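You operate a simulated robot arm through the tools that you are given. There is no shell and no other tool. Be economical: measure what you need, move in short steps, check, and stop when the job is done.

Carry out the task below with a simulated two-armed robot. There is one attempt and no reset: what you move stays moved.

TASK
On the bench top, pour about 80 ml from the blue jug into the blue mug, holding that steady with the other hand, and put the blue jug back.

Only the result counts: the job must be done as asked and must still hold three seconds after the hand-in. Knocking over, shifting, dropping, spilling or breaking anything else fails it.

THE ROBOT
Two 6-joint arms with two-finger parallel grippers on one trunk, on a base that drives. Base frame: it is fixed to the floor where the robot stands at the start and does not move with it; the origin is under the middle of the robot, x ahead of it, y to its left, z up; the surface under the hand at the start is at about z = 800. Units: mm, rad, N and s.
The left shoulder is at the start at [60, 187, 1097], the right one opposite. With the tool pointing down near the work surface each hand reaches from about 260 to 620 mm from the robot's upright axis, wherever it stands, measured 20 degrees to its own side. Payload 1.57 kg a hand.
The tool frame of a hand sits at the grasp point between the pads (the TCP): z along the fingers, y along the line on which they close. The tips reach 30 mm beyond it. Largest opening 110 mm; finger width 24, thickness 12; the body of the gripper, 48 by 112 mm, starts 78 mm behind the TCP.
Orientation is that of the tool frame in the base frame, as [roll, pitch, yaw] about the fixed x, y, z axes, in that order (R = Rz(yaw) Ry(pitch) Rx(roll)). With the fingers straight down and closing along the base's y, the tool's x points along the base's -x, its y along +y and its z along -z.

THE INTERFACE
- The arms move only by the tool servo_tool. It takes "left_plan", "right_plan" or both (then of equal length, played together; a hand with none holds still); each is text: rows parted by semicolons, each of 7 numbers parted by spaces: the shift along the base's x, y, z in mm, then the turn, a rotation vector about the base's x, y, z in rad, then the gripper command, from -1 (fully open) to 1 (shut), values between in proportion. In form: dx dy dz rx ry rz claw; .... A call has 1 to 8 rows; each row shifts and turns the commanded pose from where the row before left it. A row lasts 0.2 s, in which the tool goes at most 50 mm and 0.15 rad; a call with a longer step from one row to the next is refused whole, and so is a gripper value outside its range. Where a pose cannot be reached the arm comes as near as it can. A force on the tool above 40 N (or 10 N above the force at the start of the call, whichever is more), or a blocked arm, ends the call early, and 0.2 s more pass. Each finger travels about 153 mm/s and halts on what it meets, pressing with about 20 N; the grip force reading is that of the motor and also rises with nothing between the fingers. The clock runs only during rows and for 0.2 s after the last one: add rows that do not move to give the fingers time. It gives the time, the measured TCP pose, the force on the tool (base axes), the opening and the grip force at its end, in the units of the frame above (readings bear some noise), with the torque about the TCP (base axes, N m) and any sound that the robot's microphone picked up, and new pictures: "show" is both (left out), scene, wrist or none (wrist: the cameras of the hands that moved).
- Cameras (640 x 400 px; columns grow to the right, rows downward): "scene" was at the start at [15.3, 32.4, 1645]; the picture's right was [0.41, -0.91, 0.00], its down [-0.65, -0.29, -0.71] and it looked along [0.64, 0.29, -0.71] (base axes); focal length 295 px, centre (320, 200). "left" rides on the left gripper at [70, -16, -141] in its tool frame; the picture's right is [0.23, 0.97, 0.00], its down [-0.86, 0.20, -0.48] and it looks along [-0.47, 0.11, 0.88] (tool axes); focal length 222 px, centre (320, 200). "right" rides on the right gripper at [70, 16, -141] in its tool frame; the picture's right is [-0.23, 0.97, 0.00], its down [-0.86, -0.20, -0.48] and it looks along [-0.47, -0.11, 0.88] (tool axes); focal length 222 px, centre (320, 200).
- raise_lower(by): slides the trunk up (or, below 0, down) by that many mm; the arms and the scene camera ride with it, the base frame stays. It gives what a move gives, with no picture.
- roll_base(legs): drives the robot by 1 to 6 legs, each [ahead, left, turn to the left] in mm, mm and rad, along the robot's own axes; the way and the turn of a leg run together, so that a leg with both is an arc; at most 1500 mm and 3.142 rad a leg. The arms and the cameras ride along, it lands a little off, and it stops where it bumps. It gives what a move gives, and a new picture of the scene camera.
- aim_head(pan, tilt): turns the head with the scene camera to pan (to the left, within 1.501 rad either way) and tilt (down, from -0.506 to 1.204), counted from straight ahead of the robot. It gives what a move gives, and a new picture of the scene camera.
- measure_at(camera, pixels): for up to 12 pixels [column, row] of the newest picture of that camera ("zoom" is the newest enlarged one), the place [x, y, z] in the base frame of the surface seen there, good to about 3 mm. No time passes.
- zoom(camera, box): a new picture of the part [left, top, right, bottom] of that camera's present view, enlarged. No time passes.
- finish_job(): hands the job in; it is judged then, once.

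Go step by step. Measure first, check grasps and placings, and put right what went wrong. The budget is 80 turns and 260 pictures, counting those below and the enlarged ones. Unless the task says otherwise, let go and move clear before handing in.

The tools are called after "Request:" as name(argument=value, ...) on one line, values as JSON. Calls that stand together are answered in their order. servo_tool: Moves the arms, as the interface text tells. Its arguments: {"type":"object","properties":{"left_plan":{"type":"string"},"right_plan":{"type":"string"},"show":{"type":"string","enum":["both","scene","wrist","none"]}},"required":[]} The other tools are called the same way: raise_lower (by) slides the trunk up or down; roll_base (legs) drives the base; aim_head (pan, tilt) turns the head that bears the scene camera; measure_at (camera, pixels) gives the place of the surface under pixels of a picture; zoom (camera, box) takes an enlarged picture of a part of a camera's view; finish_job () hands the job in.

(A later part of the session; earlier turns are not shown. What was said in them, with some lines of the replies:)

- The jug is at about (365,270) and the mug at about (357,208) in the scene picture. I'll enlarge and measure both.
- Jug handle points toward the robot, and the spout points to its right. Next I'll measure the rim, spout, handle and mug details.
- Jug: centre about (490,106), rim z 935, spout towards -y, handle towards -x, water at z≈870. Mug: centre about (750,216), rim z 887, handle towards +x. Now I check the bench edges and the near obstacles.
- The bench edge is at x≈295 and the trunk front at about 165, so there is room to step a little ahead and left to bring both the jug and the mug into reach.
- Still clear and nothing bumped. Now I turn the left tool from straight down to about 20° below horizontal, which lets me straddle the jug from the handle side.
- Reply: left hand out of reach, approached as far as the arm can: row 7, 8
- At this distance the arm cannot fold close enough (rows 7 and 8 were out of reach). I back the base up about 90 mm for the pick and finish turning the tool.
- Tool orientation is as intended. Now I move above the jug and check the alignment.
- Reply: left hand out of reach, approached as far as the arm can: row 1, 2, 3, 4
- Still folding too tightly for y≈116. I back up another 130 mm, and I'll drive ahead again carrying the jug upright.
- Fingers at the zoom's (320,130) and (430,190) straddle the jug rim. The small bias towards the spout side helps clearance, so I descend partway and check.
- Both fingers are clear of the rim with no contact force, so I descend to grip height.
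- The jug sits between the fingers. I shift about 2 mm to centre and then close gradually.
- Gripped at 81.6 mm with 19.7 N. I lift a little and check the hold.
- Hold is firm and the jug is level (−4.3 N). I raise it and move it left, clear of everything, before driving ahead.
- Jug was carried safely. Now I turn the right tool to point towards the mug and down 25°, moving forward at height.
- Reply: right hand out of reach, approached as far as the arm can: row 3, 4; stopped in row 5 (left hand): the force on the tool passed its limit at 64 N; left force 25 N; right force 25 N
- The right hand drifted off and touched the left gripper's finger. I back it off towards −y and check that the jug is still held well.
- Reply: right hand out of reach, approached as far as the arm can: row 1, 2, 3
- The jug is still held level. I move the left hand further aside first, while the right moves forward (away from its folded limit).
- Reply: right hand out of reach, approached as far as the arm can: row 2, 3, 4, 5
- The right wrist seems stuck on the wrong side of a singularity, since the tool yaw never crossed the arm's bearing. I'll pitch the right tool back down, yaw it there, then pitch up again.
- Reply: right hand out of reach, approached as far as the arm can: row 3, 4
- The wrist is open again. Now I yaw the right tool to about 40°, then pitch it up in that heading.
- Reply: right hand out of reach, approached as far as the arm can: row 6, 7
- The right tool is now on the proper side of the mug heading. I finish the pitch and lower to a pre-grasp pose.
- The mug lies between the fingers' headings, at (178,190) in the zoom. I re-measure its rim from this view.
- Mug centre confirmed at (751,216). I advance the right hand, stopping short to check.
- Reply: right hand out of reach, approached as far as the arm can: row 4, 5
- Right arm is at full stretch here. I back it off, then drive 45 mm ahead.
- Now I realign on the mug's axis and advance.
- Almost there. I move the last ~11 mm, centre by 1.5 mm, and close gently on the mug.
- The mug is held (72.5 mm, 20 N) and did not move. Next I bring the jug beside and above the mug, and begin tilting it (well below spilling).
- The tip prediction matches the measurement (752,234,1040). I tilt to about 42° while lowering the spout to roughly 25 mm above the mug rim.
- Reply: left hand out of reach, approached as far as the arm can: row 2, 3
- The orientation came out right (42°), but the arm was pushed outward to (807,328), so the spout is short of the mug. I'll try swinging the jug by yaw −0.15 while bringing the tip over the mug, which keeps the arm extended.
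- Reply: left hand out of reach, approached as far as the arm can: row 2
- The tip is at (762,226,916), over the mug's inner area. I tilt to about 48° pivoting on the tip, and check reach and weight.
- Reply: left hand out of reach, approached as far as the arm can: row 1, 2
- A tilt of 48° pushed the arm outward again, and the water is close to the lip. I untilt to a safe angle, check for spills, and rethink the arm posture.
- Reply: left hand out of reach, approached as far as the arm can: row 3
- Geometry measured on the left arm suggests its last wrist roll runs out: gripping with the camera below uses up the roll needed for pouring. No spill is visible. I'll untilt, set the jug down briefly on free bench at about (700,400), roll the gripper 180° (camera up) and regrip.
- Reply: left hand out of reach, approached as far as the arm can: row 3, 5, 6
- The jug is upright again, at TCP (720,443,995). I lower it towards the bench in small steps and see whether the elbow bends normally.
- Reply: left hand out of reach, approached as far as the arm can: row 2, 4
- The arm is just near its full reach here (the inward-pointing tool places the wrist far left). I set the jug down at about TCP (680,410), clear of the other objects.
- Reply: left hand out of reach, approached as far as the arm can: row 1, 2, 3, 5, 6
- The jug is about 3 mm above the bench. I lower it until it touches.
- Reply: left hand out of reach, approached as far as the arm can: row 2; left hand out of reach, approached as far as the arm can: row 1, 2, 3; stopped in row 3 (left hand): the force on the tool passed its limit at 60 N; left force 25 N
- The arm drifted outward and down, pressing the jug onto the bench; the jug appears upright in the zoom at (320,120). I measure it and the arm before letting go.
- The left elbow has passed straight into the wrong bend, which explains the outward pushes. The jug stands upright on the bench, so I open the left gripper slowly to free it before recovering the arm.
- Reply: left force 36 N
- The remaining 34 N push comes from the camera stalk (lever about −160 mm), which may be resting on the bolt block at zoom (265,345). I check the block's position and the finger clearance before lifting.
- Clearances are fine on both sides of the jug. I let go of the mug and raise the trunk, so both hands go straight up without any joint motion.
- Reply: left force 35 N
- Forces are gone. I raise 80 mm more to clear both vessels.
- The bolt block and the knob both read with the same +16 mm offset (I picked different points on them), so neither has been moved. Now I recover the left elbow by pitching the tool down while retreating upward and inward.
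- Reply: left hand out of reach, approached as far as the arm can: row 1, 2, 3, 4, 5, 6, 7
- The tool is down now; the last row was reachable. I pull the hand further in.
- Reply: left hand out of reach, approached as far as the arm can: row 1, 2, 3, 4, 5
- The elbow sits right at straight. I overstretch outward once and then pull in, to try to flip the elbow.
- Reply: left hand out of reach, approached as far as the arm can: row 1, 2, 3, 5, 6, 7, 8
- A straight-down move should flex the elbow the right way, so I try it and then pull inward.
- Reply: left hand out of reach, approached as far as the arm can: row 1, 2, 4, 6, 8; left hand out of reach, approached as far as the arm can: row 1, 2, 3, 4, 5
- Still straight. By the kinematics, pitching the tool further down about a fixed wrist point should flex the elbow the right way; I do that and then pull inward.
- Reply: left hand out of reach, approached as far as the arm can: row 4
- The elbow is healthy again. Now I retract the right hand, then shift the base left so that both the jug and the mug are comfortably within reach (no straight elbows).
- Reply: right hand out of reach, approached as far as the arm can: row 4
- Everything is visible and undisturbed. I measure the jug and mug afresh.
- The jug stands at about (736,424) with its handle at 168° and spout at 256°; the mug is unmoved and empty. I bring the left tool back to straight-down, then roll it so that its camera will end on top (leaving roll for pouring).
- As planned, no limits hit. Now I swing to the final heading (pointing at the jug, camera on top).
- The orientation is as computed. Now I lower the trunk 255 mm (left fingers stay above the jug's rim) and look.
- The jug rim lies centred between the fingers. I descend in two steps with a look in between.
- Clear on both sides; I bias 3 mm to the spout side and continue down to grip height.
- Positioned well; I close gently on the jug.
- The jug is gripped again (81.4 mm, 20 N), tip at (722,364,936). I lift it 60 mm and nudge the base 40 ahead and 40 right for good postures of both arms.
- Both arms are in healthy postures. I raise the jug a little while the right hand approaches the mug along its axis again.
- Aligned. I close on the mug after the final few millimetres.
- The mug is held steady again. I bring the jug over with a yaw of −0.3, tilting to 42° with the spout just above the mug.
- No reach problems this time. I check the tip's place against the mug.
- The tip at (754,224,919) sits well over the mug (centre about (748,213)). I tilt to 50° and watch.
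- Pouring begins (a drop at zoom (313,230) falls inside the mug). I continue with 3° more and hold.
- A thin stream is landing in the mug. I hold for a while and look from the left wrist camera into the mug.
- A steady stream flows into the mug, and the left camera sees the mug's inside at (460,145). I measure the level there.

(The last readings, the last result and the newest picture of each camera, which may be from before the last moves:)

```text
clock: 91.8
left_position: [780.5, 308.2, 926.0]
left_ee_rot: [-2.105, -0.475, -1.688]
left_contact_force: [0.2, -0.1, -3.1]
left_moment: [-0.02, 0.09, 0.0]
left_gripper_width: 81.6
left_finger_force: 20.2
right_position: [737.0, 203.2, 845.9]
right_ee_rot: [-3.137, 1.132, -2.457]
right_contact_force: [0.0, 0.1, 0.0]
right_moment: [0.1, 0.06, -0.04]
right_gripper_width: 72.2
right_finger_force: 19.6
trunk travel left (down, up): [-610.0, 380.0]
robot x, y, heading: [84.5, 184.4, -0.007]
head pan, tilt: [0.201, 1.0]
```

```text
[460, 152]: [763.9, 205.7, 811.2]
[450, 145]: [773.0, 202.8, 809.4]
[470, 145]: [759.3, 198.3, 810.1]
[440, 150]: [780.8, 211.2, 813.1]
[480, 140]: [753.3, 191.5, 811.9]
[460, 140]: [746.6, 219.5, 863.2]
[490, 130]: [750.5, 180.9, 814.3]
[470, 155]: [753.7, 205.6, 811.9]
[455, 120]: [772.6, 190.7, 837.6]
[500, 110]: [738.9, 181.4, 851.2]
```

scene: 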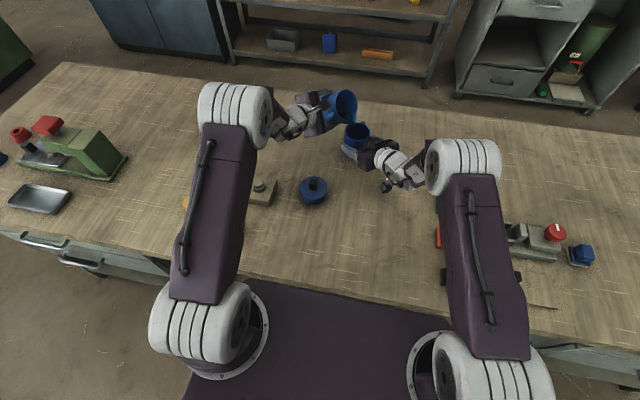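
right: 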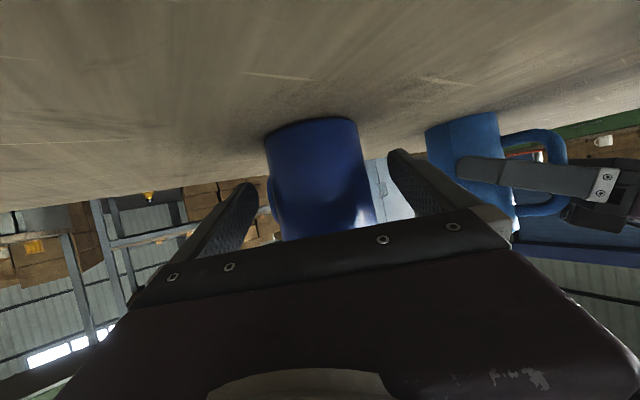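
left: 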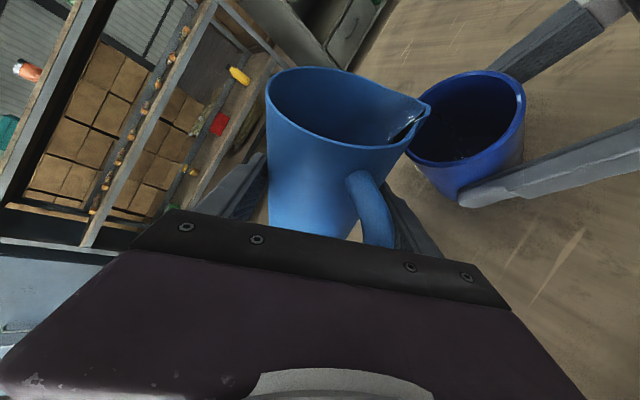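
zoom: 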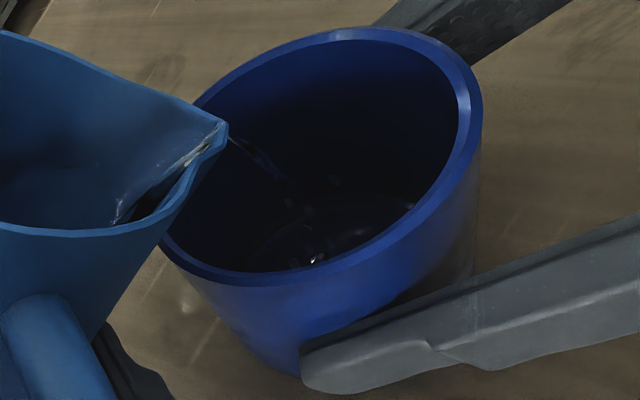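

The level is at about 811 (bottom about 805, so roughly 20 ml); the target is about 829. I tilt 2° more and hold.

Request:
servo_tool(left_plan="-0.2 -0.4 3 0.0306 -0.0167 0 1; 0 0 0 0 0 0 1; 0 0 0 0 0 0 1; 0 0 0 0 0 0 1; 0 0 0 0 0 0 1; 0 0 0 0 0 0 1; 0 0 0 0 0 0 1; 0 0 0 0 0 0 1", show="wrist")

Request:
measure_at(camera="left", pixels=[[460, 152], [450, 145], [470, 145], [440, 150], [480, 140], [470, 152], [465, 148], [475, 148], [485, 138], [455, 150]])

Request:
zoom(camera="left", box=[390, 60, 540, 210])

```text
clock: 93.6
left_position: [784.1, 308.6, 929.8]
left_ee_rot: [-2.089, -0.442, -1.695]
left_contact_force: [-0.4, 0.1, -3.4]
left_moment: [-0.03, 0.09, 0.01]
left_gripper_width: 81.7
left_finger_force: 20.1
right_position: [736.6, 202.3, 847.1]
right_ee_rot: [-3.138, 1.131, -2.458]
right_contact_force: [-0.7, -0.3, 0.2]
right_moment: [0.04, 0.04, 0.02]
right_gripper_width: 72.4
right_finger_force: 20.1
trunk travel left (down, up): [-610.0, 380.0]
robot x, y, heading: [85.6, 184.6, -0.004]
head pan, tilt: [0.201, 1.0]
```

left: 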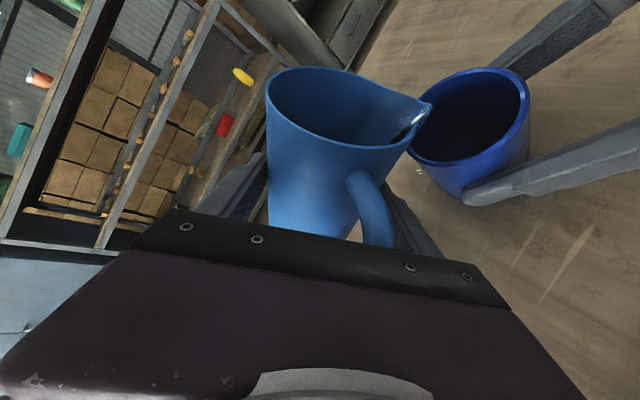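

```text
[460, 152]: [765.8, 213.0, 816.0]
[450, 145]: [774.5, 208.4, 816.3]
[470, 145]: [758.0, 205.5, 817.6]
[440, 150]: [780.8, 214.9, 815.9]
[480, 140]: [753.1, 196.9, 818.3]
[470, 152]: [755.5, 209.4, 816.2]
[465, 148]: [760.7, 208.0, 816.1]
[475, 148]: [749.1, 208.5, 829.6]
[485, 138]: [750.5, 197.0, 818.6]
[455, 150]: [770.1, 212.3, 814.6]
```

```text
2.67 times, centred on (465, 135) of left
```

zoom: 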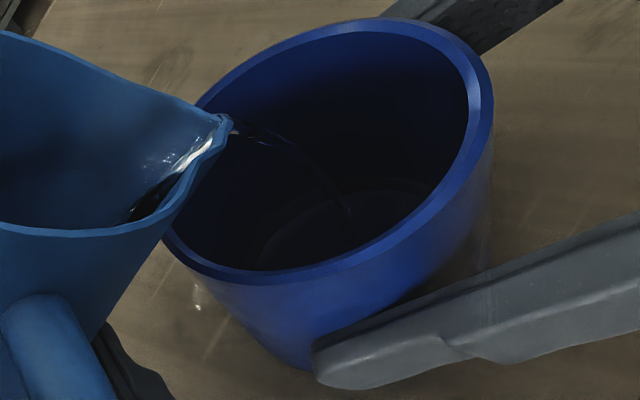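

Level is about 816.5 (around 38 ml). I continue with a further 1.5° and hold.

Request:
servo_tool(left_plan="-0.2 -0.4 2 0.023 -0.0125 0 1; 0 0 0 0 0 0 1; 0 0 0 0 0 0 1; 0 0 0 0 0 0 1; 0 0 0 0 0 0 1; 0 0 0 0 0 0 1; 0 0 0 0 0 0 1; 0 0 0 0 0 0 1", show="wrist")

Request:
measure_at(camera="left", pixels=[[460, 150], [450, 145], [470, 142], [440, 148], [480, 138], [465, 145], [485, 135], [455, 148], [475, 138]])

```text
clock: 95.4
left_position: [782.0, 307.9, 931.4]
left_ee_rot: [-2.079, -0.418, -1.7]
left_contact_force: [-0.1, -0.7, -2.9]
left_moment: [-0.05, 0.03, 0.01]
left_gripper_width: 81.7
left_finger_force: 19.6
right_position: [736.6, 203.9, 844.6]
right_ee_rot: [-3.137, 1.134, -2.457]
right_contact_force: [0.3, 0.1, 0.5]
right_moment: [0.06, 0.01, 0.01]
right_gripper_width: 72.4
right_finger_force: 19.5
trunk travel left (down, up): [-610.0, 380.0]
robot x, y, heading: [84.6, 187.2, -0.005]
head pan, tilt: [0.201, 1.0]
```

left: 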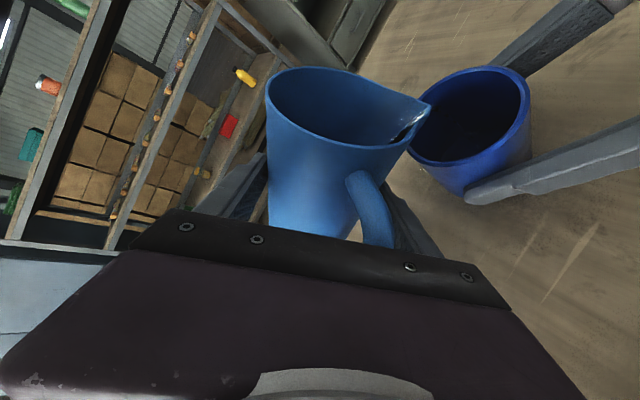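

```text
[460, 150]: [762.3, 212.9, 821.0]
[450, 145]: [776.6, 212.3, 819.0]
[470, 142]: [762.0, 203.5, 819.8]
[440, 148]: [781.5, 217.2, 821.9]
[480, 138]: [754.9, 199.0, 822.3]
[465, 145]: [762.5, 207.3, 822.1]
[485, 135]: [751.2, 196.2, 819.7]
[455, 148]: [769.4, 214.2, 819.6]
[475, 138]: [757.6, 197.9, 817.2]
```

Level is about 820.5 (around 52 ml). I keep holding.

Request:
servo_tool(left_plan="0 0 0 0.0061 -0.0033 0 1; 0 0 0 0 0 0 1; 0 0 0 0 0 0 1; 0 0 0 0 0 0 1; 0 0 0 0 0 0 1; 0 0 0 0 0 0 1; 0 0 0 0 0 0 1; 0 0 0 0 0 0 1", show="none")

Request:
servo_tool(left_plan="0 0 0 0 0 0 1; 0 0 0 0 0 0 1; 0 0 0 0 0 0 1", show="wrist")

Request:
measure_at(camera="left", pixels=[[460, 150], [450, 145], [470, 142], [440, 148], [480, 138], [465, 145], [485, 135], [455, 148], [475, 138], [450, 135], [460, 130], [470, 132]])

```text
clock: 97.2
left_position: [781.6, 307.7, 930.2]
left_ee_rot: [-2.077, -0.411, -1.7]
left_contact_force: [-0.2, -1.2, -3.3]
left_moment: [0.0, 0.1, 0.01]
left_gripper_width: 81.3
left_finger_force: 20.4
right_position: [737.5, 202.6, 845.8]
right_ee_rot: [-3.137, 1.132, -2.457]
right_contact_force: [-0.2, -0.7, 0.4]
right_moment: [0.03, 0.02, 0.07]
right_gripper_width: 72.3
right_finger_force: 20.4
trunk travel left (down, up): [-610.0, 380.0]
robot x, y, heading: [88.5, 181.2, -0.005]
head pan, tilt: [0.201, 1.0]
```

```text
clock: 98.0
left_position: [782.5, 307.8, 930.7]
left_ee_rot: [-2.078, -0.412, -1.701]
left_contact_force: [-0.8, 0.9, -3.6]
left_moment: [-0.06, 0.04, -0.01]
left_gripper_width: 81.6
left_finger_force: 19.8
right_position: [737.1, 205.0, 846.4]
right_ee_rot: [-3.137, 1.132, -2.458]
right_contact_force: [-0.1, 0.0, 0.0]
right_moment: [0.08, 0.05, 0.06]
right_gripper_width: 72.4
right_finger_force: 20.1
trunk travel left (down, up): [-610.0, 380.0]
robot x, y, heading: [86.9, 182.1, 0.002]
head pan, tilt: [0.201, 1.0]
```

left: 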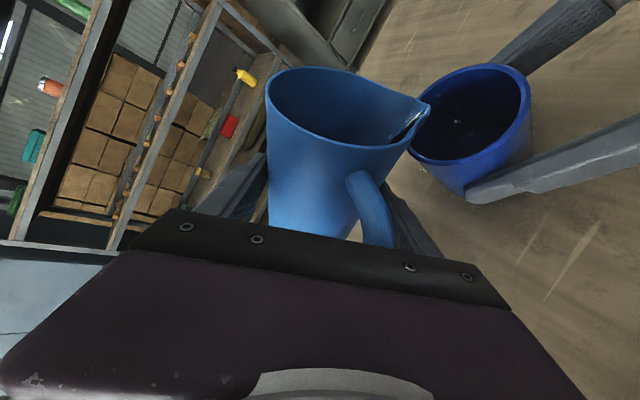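

```text
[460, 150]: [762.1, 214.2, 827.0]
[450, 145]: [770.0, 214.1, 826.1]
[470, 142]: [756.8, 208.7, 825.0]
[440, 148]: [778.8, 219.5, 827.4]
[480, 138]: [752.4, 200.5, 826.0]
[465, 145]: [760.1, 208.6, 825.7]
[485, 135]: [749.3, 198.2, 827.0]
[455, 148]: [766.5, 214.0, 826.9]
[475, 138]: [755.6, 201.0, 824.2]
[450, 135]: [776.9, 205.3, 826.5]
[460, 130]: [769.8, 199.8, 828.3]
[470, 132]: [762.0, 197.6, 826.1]
```

Level is about 826 (around 70–75 ml). Half a second more of flow, then I untilt in place.

Request:
servo_tool(left_plan="0 0 0 0 0 0 1; 0 0 0 0 0 0 1; 0 0 0 -0.1317 0.0719 0 1; 0 0 2 -0.1317 0.0719 0 1; 0 0 5 -0.1317 0.0719 0 1; 0 0 0 0 0 0 1; 0 0 0 0 0 0 1; 0 0 0 0 0 0 1", show="both")

Request:
zoom(camera="left", box=[340, 40, 540, 210])

Request:
zoom(camera="scene", box=[310, 80, 410, 160])

```text
clock: 99.8
left_position: [782.1, 307.1, 937.0]
left_ee_rot: [-2.311, -0.821, -1.561]
left_contact_force: [0.5, -0.3, -3.6]
left_moment: [0.0, 0.05, 0.0]
left_gripper_width: 81.6
left_finger_force: 20.3
right_position: [738.2, 203.8, 846.0]
right_ee_rot: [-3.138, 1.133, -2.46]
right_contact_force: [-0.3, -0.2, -0.2]
right_moment: [0.04, 0.04, 0.01]
right_gripper_width: 72.0
right_finger_force: 20.8
trunk travel left (down, up): [-610.0, 380.0]
robot x, y, heading: [85.2, 179.9, -0.004]
head pan, tilt: [0.201, 1.0]
```

scene: 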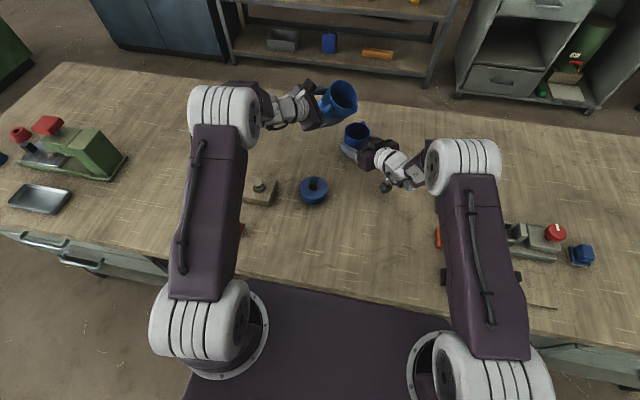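
left: 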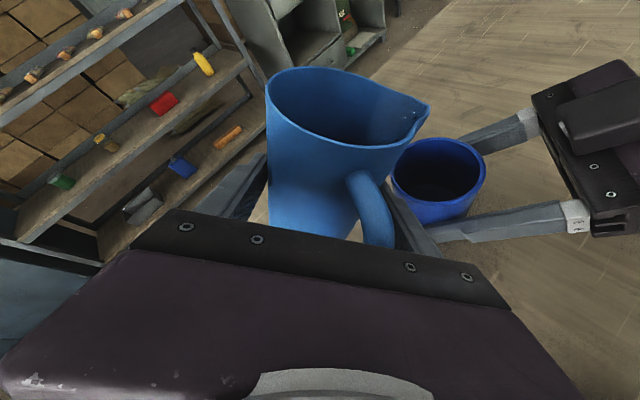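

```text
2.35 times, centred on (440, 125) of left
```

zoom: 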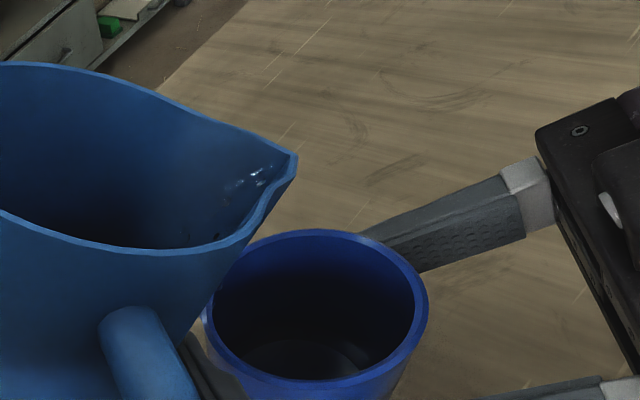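

```text
5.00 times, centred on (360, 120) of scene
5 turns are left
```

zoom: 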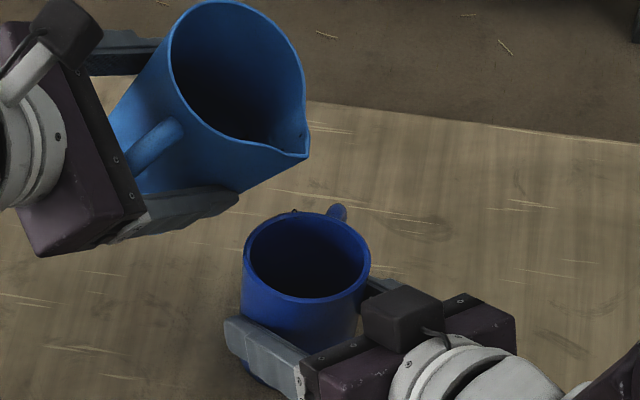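

About 75–80 ml has been poured, the stream has stopped and the table looks dry. With few turns left I chain calls: stand the jug upright and clear, release the mug and withdraw the right hand, then drive so that the jug's old place sits in the same arm posture as when I gripped it.

Request:
servo_tool(left_plan="0 4 16 -0.1192 0.0651 0 1; 0 5 16 -0.1192 0.0651 0 1; 0 5 16 -0.1192 0.0651 0 1; 0 5 16 -0.1192 0.0651 0 1; -7 22 0 0 0 0.1083 1; -7 22 0 0 0 0.1083 1; -7 22 0 0 0 0.1083 1; 0 0 0 0 0 0 1", show="none")

Request:
servo_tool(right_plan="0 0 0 0 0 0 0; 0 0 0 0 0 0 -0.3; 0 0 0 0 0 0 -0.45; 0 0 0 0 0 0 -0.7; 0 0 0 0 0 0 -1; 0 0 0 0 0 0 -1", show="none")

Request:
servo_tool(right_plan="-21 -17.5 10 0 0 0 -1; -21 -17.5 13 0 0 0 -1; -21 -17.5 13 0 0 0 -1; -21 -17.5 13 0 0 0 -1; -10 -10 40 0 0 0 -1; -10 -10 40 0 0 0 -1; -10 -10 40 0 0 0 -1; 0 0 0 0 0 0 -1", show="scene")

Request:
roll_base(legs=[[-284, -275, 0]])

Request:
zoom(camera="scene", box=[220, 40, 420, 180])

```text
clock: 101.6
left_position: [761.4, 394.1, 1001.0]
left_ee_rot: [-3.091, -1.206, -0.55]
left_contact_force: [0.0, -0.2, -3.2]
left_moment: [0.0, 0.03, 0.01]
left_gripper_width: 81.3
left_finger_force: 19.8
right_position: [736.1, 202.9, 845.8]
right_ee_rot: [-3.138, 1.132, -2.456]
right_contact_force: [-1.0, -0.1, -0.1]
right_moment: [0.04, 0.1, 0.01]
right_gripper_width: 72.3
right_finger_force: 19.7
trunk travel left (down, up): [-610.0, 380.0]
robot x, y, heading: [89.2, 177.6, -0.003]
head pan, tilt: [0.201, 1.0]
```

```text
clock: 103.0
left_position: [760.7, 393.2, 1000.1]
left_ee_rot: [-3.095, -1.206, -0.551]
left_contact_force: [-0.1, 0.0, -3.4]
left_moment: [0.01, 0.02, -0.02]
left_gripper_width: 81.3
left_finger_force: 20.3
right_position: [738.2, 204.2, 845.1]
right_ee_rot: [-3.139, 1.133, -2.457]
right_contact_force: [-0.4, -0.8, 0.1]
right_moment: [0.0, -0.02, 0.03]
right_gripper_width: 109.9
right_finger_force: 0.1
trunk travel left (down, up): [-610.0, 380.0]
robot x, y, heading: [86.9, 183.6, -0.004]
head pan, tilt: [0.201, 1.0]
```

```text
clock: 104.8
left_position: [762.6, 392.8, 1000.7]
left_ee_rot: [-3.094, -1.205, -0.549]
left_contact_force: [-0.2, -0.5, -3.0]
left_moment: [0.05, 0.05, -0.02]
left_gripper_width: 81.7
left_finger_force: 20.5
right_position: [624.7, 106.1, 1011.2]
right_ee_rot: [-3.139, 1.131, -2.461]
right_contact_force: [0.1, -0.6, -0.3]
right_moment: [0.01, 0.0, -0.01]
right_gripper_width: 110.0
right_finger_force: 0.1
trunk travel left (down, up): [-610.0, 380.0]
robot x, y, heading: [86.0, 180.0, -0.003]
head pan, tilt: [0.201, 1.0]
```

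scene: 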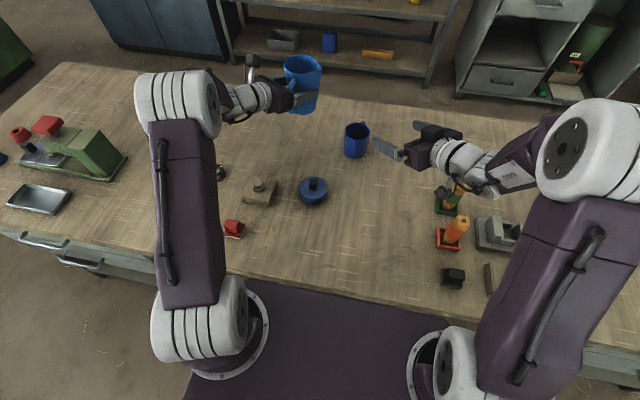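

```text
clock: 107.3
left_position: [469.6, 128.7, 1002.4]
left_ee_rot: [-3.092, -1.205, -0.532]
left_contact_force: [-0.1, -0.6, -3.8]
left_moment: [0.02, 0.1, 0.05]
left_gripper_width: 81.4
left_finger_force: 20.0
right_position: [339.7, -160.4, 1012.1]
right_ee_rot: [-3.139, 1.132, -2.44]
right_contact_force: [0.5, 0.0, 0.4]
right_moment: [-0.04, -0.01, -0.03]
right_gripper_width: 110.0
right_finger_force: 0.1
trunk travel left (down, up): [-610.0, 380.0]
robot x, y, heading: [-197.9, -95.0, 0.018]
head pan, tilt: [0.201, 1.0]
```

scene: 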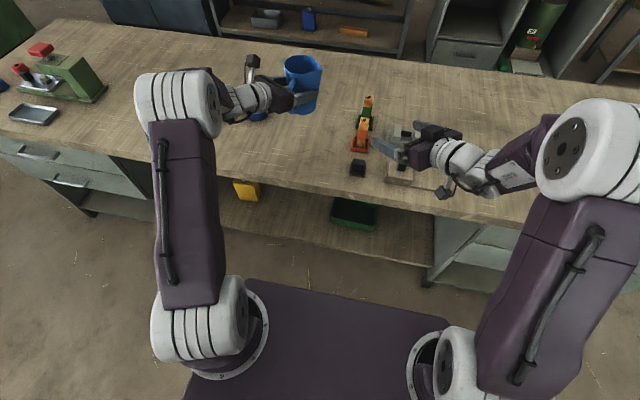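

```text
2.86 times, centred on (320, 110) of scene
4 turns are left
```

zoom: 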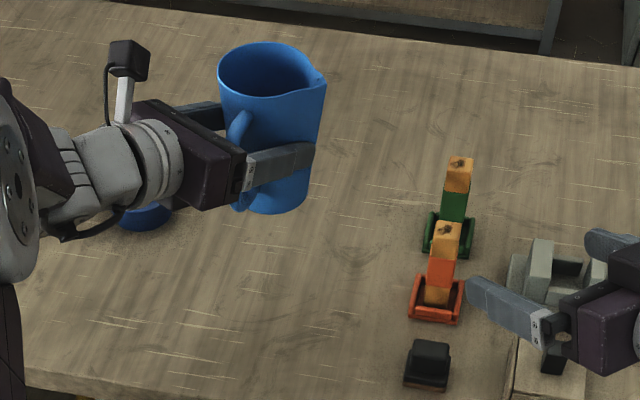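

Landed close: the jug is about (6,−11) mm from its place. I correct and lower to just above the bench, then measure.

Request:
servo_tool(left_plan="3 -5.5 -12 0 0 -0.01 1; 3.4 -5.4 -22 0 0 -0.01 1; 0 0 -25 0 0 0 1; 0 0 -25 0 0 0 1; 0 0 -20 0 0 0 1; 0 0 -15 0 0 0 1; 0 0 0 0 0 0 1; 0 0 0 0 0 0 1", show="scene")

Request:
zoom(camera="scene", box=[270, 60, 360, 130])

Request:
measure_at(camera="scene", pixels=[[320, 83], [321, 84], [319, 82], [290, 78], [304, 71], [305, 85], [300, 84]])

```text
clock: 109.1
left_position: [480.0, 116.9, 881.5]
left_ee_rot: [-3.096, -1.207, -0.551]
left_contact_force: [0.3, 0.2, -3.4]
left_moment: [0.06, -0.01, -0.03]
left_gripper_width: 81.4
left_finger_force: 20.3
right_position: [339.1, -160.6, 1011.3]
right_ee_rot: [-3.137, 1.134, -2.44]
right_contact_force: [0.4, -0.2, -0.7]
right_moment: [0.01, -0.02, 0.03]
right_gripper_width: 110.1
right_finger_force: 0.1
trunk travel left (down, up): [-610.0, 380.0]
robot x, y, heading: [-199.4, -94.1, 0.016]
head pan, tilt: [0.201, 1.0]
```

scene: 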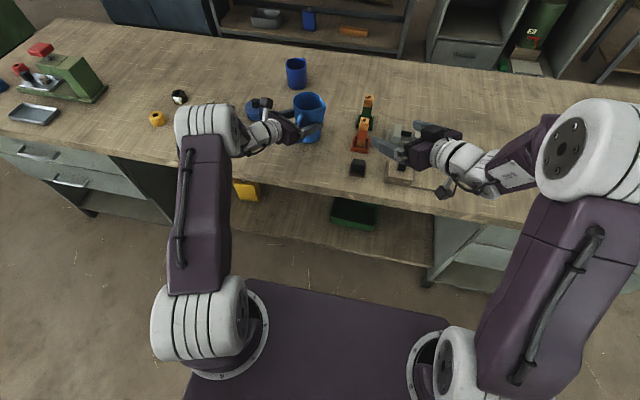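

```text
5.71 times, centred on (315, 95) of scene
```

zoom: 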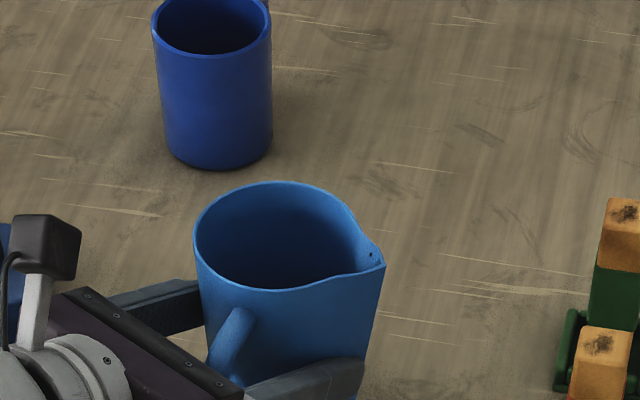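

```text
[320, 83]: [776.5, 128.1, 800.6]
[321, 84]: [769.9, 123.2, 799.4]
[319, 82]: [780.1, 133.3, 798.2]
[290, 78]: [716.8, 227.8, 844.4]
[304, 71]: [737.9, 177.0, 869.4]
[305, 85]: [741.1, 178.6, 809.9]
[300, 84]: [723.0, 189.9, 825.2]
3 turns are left
```

The jug is upright, about 7 mm above its place and 4 mm too far ahead. I correct, set it down, release gradually and lift the hand straight up.

Request:
servo_tool(left_plan="-3 0.5 -2 0 0 0 1; 0 0 -3 0 0 0 1; 0 0 -1.5 0 0 0 1; 0 0 -1 0 0 0 1; 0 0 0 0 0 0 1; 0 0 0 0 0 0 1", show="none")

Request:
servo_tool(left_plan="0 0 0 0 0 0 0; 0 0 0 0 0 0 -0.3; 0 0 0 0 0 0 -0.45; 0 0 0 0 0 0 -0.55; 0 0 0 0 0 0 -0.75; 0 0 0 0 0 0 -1; 0 0 0 0 0 0 -1; -1 -1.7 0 0 0 0 -1", show="none")

Request:
servo_tool(left_plan="0 0 10 0 0 0 -1; 0 0 20 0 0 0 -1; 0 0 25 0 0 0 -1; 0 0 25 0 0 0 -1; 0 0 30 0 0 0 -1; 0 0 30 0 0 0 -1; 0 0 10 0 0 0 -1; 0 0 0 0 0 0 -1", show="scene")

Request:
zoom(camera="scene", box=[230, 40, 390, 180])

Request:
measure_at(camera="zoom", pixels=[[362, 230], [270, 220], [310, 170], [340, 240], [240, 70], [290, 70]])

```text
clock: 110.5
left_position: [474.7, 117.4, 874.8]
left_ee_rot: [-3.093, -1.206, -0.554]
left_contact_force: [0.5, 1.1, -3.8]
left_moment: [-0.01, 0.01, 0.0]
left_gripper_width: 81.4
left_finger_force: 19.8
right_position: [338.8, -160.6, 1011.1]
right_ee_rot: [-3.139, 1.131, -2.44]
right_contact_force: [0.2, -1.5, -0.6]
right_moment: [0.0, 0.0, -0.02]
right_gripper_width: 110.1
right_finger_force: 0.1
trunk travel left (down, up): [-610.0, 380.0]
robot x, y, heading: [-197.9, -93.7, 0.022]
head pan, tilt: [0.201, 1.0]
```

```text
clock: 112.3
left_position: [472.0, 115.5, 874.5]
left_ee_rot: [-3.09, -1.206, -0.556]
left_contact_force: [0.4, 0.8, 0.3]
left_moment: [-0.02, -0.04, -0.02]
left_gripper_width: 110.2
left_finger_force: 0.1
right_position: [339.9, -161.4, 1012.0]
right_ee_rot: [-3.139, 1.132, -2.44]
right_contact_force: [1.5, 0.0, 0.4]
right_moment: [-0.01, -0.01, 0.02]
right_gripper_width: 109.8
right_finger_force: 0.0
trunk travel left (down, up): [-610.0, 380.0]
robot x, y, heading: [-199.9, -97.4, 0.013]
head pan, tilt: [0.201, 1.0]
```

```text
clock: 114.1
left_position: [471.5, 117.6, 1023.7]
left_ee_rot: [-3.093, -1.205, -0.553]
left_contact_force: [0.2, 1.1, 0.3]
left_moment: [0.02, 0.01, -0.01]
left_gripper_width: 110.1
left_finger_force: 0.0
right_position: [339.5, -160.3, 1011.6]
right_ee_rot: [-3.138, 1.132, -2.441]
right_contact_force: [0.2, -0.7, -0.5]
right_moment: [-0.01, 0.01, -0.02]
right_gripper_width: 109.9
right_finger_force: 0.1
trunk travel left (down, up): [-610.0, 380.0]
robot x, y, heading: [-200.9, -96.9, 0.021]
head pan, tilt: [0.201, 1.0]
```

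scene: 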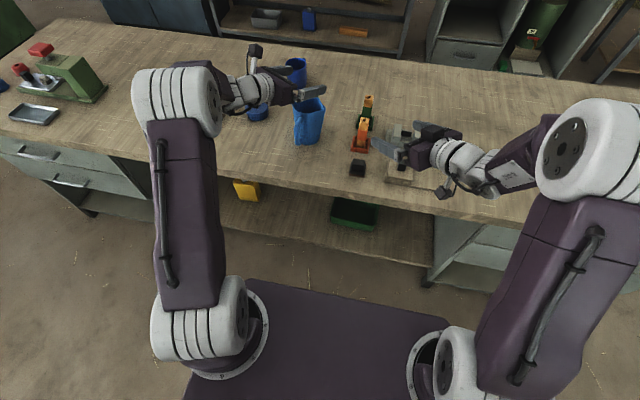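

```text
2.86 times, centred on (310, 110) of scene
```

zoom: 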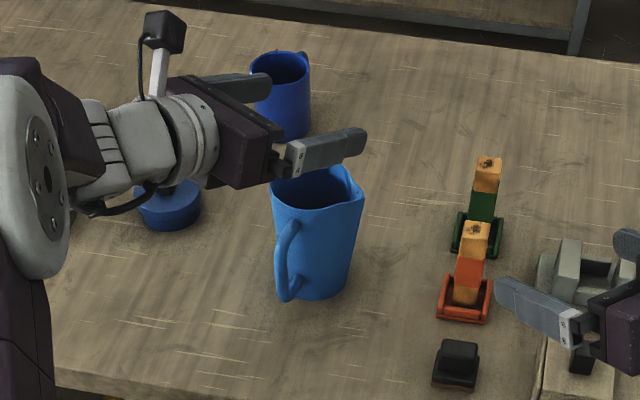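

```text
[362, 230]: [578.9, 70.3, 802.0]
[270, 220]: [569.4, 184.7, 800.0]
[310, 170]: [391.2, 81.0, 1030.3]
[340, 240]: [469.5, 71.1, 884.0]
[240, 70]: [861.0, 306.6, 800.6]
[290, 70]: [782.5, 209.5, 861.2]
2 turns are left
```

The jug stands upright and free at its old place, in the zoom around (318,235). The mug stands with its water, and both hands are open and clear, so I hand in.

Request:
finish_job()

```text
The job is handed in.
```

I poured about 75–80 ml from the blue jug into the blue mug while the right hand held the mug. The jug is back within a few millimetres of where it started, both hands are clear, and the job is handed in.

- **Amount:** this is an estimate from the measured water level in the mug, which was about 826 mm just before I stopped pouring. I put the mug's inside bottom at about 805 mm. I did not re-measure after the stream stopped.
- **Jug set down on the way:** the left arm could not tilt far enough with the first grip. I stood the jug on free bench at about (736, 424), turned the gripper over and took it again before pouring.
- **Contact with the bolt block:** while setting the jug down there, the left gripper's camera stalk pressed with about 30 N, probably on the edge of the bolt block. Measured afterwards, neither the block nor the round blue knob seemed to have moved.
- **Spills:** I saw none. A small bright mark beside the mug in one camera view may be a scratch in the wood.
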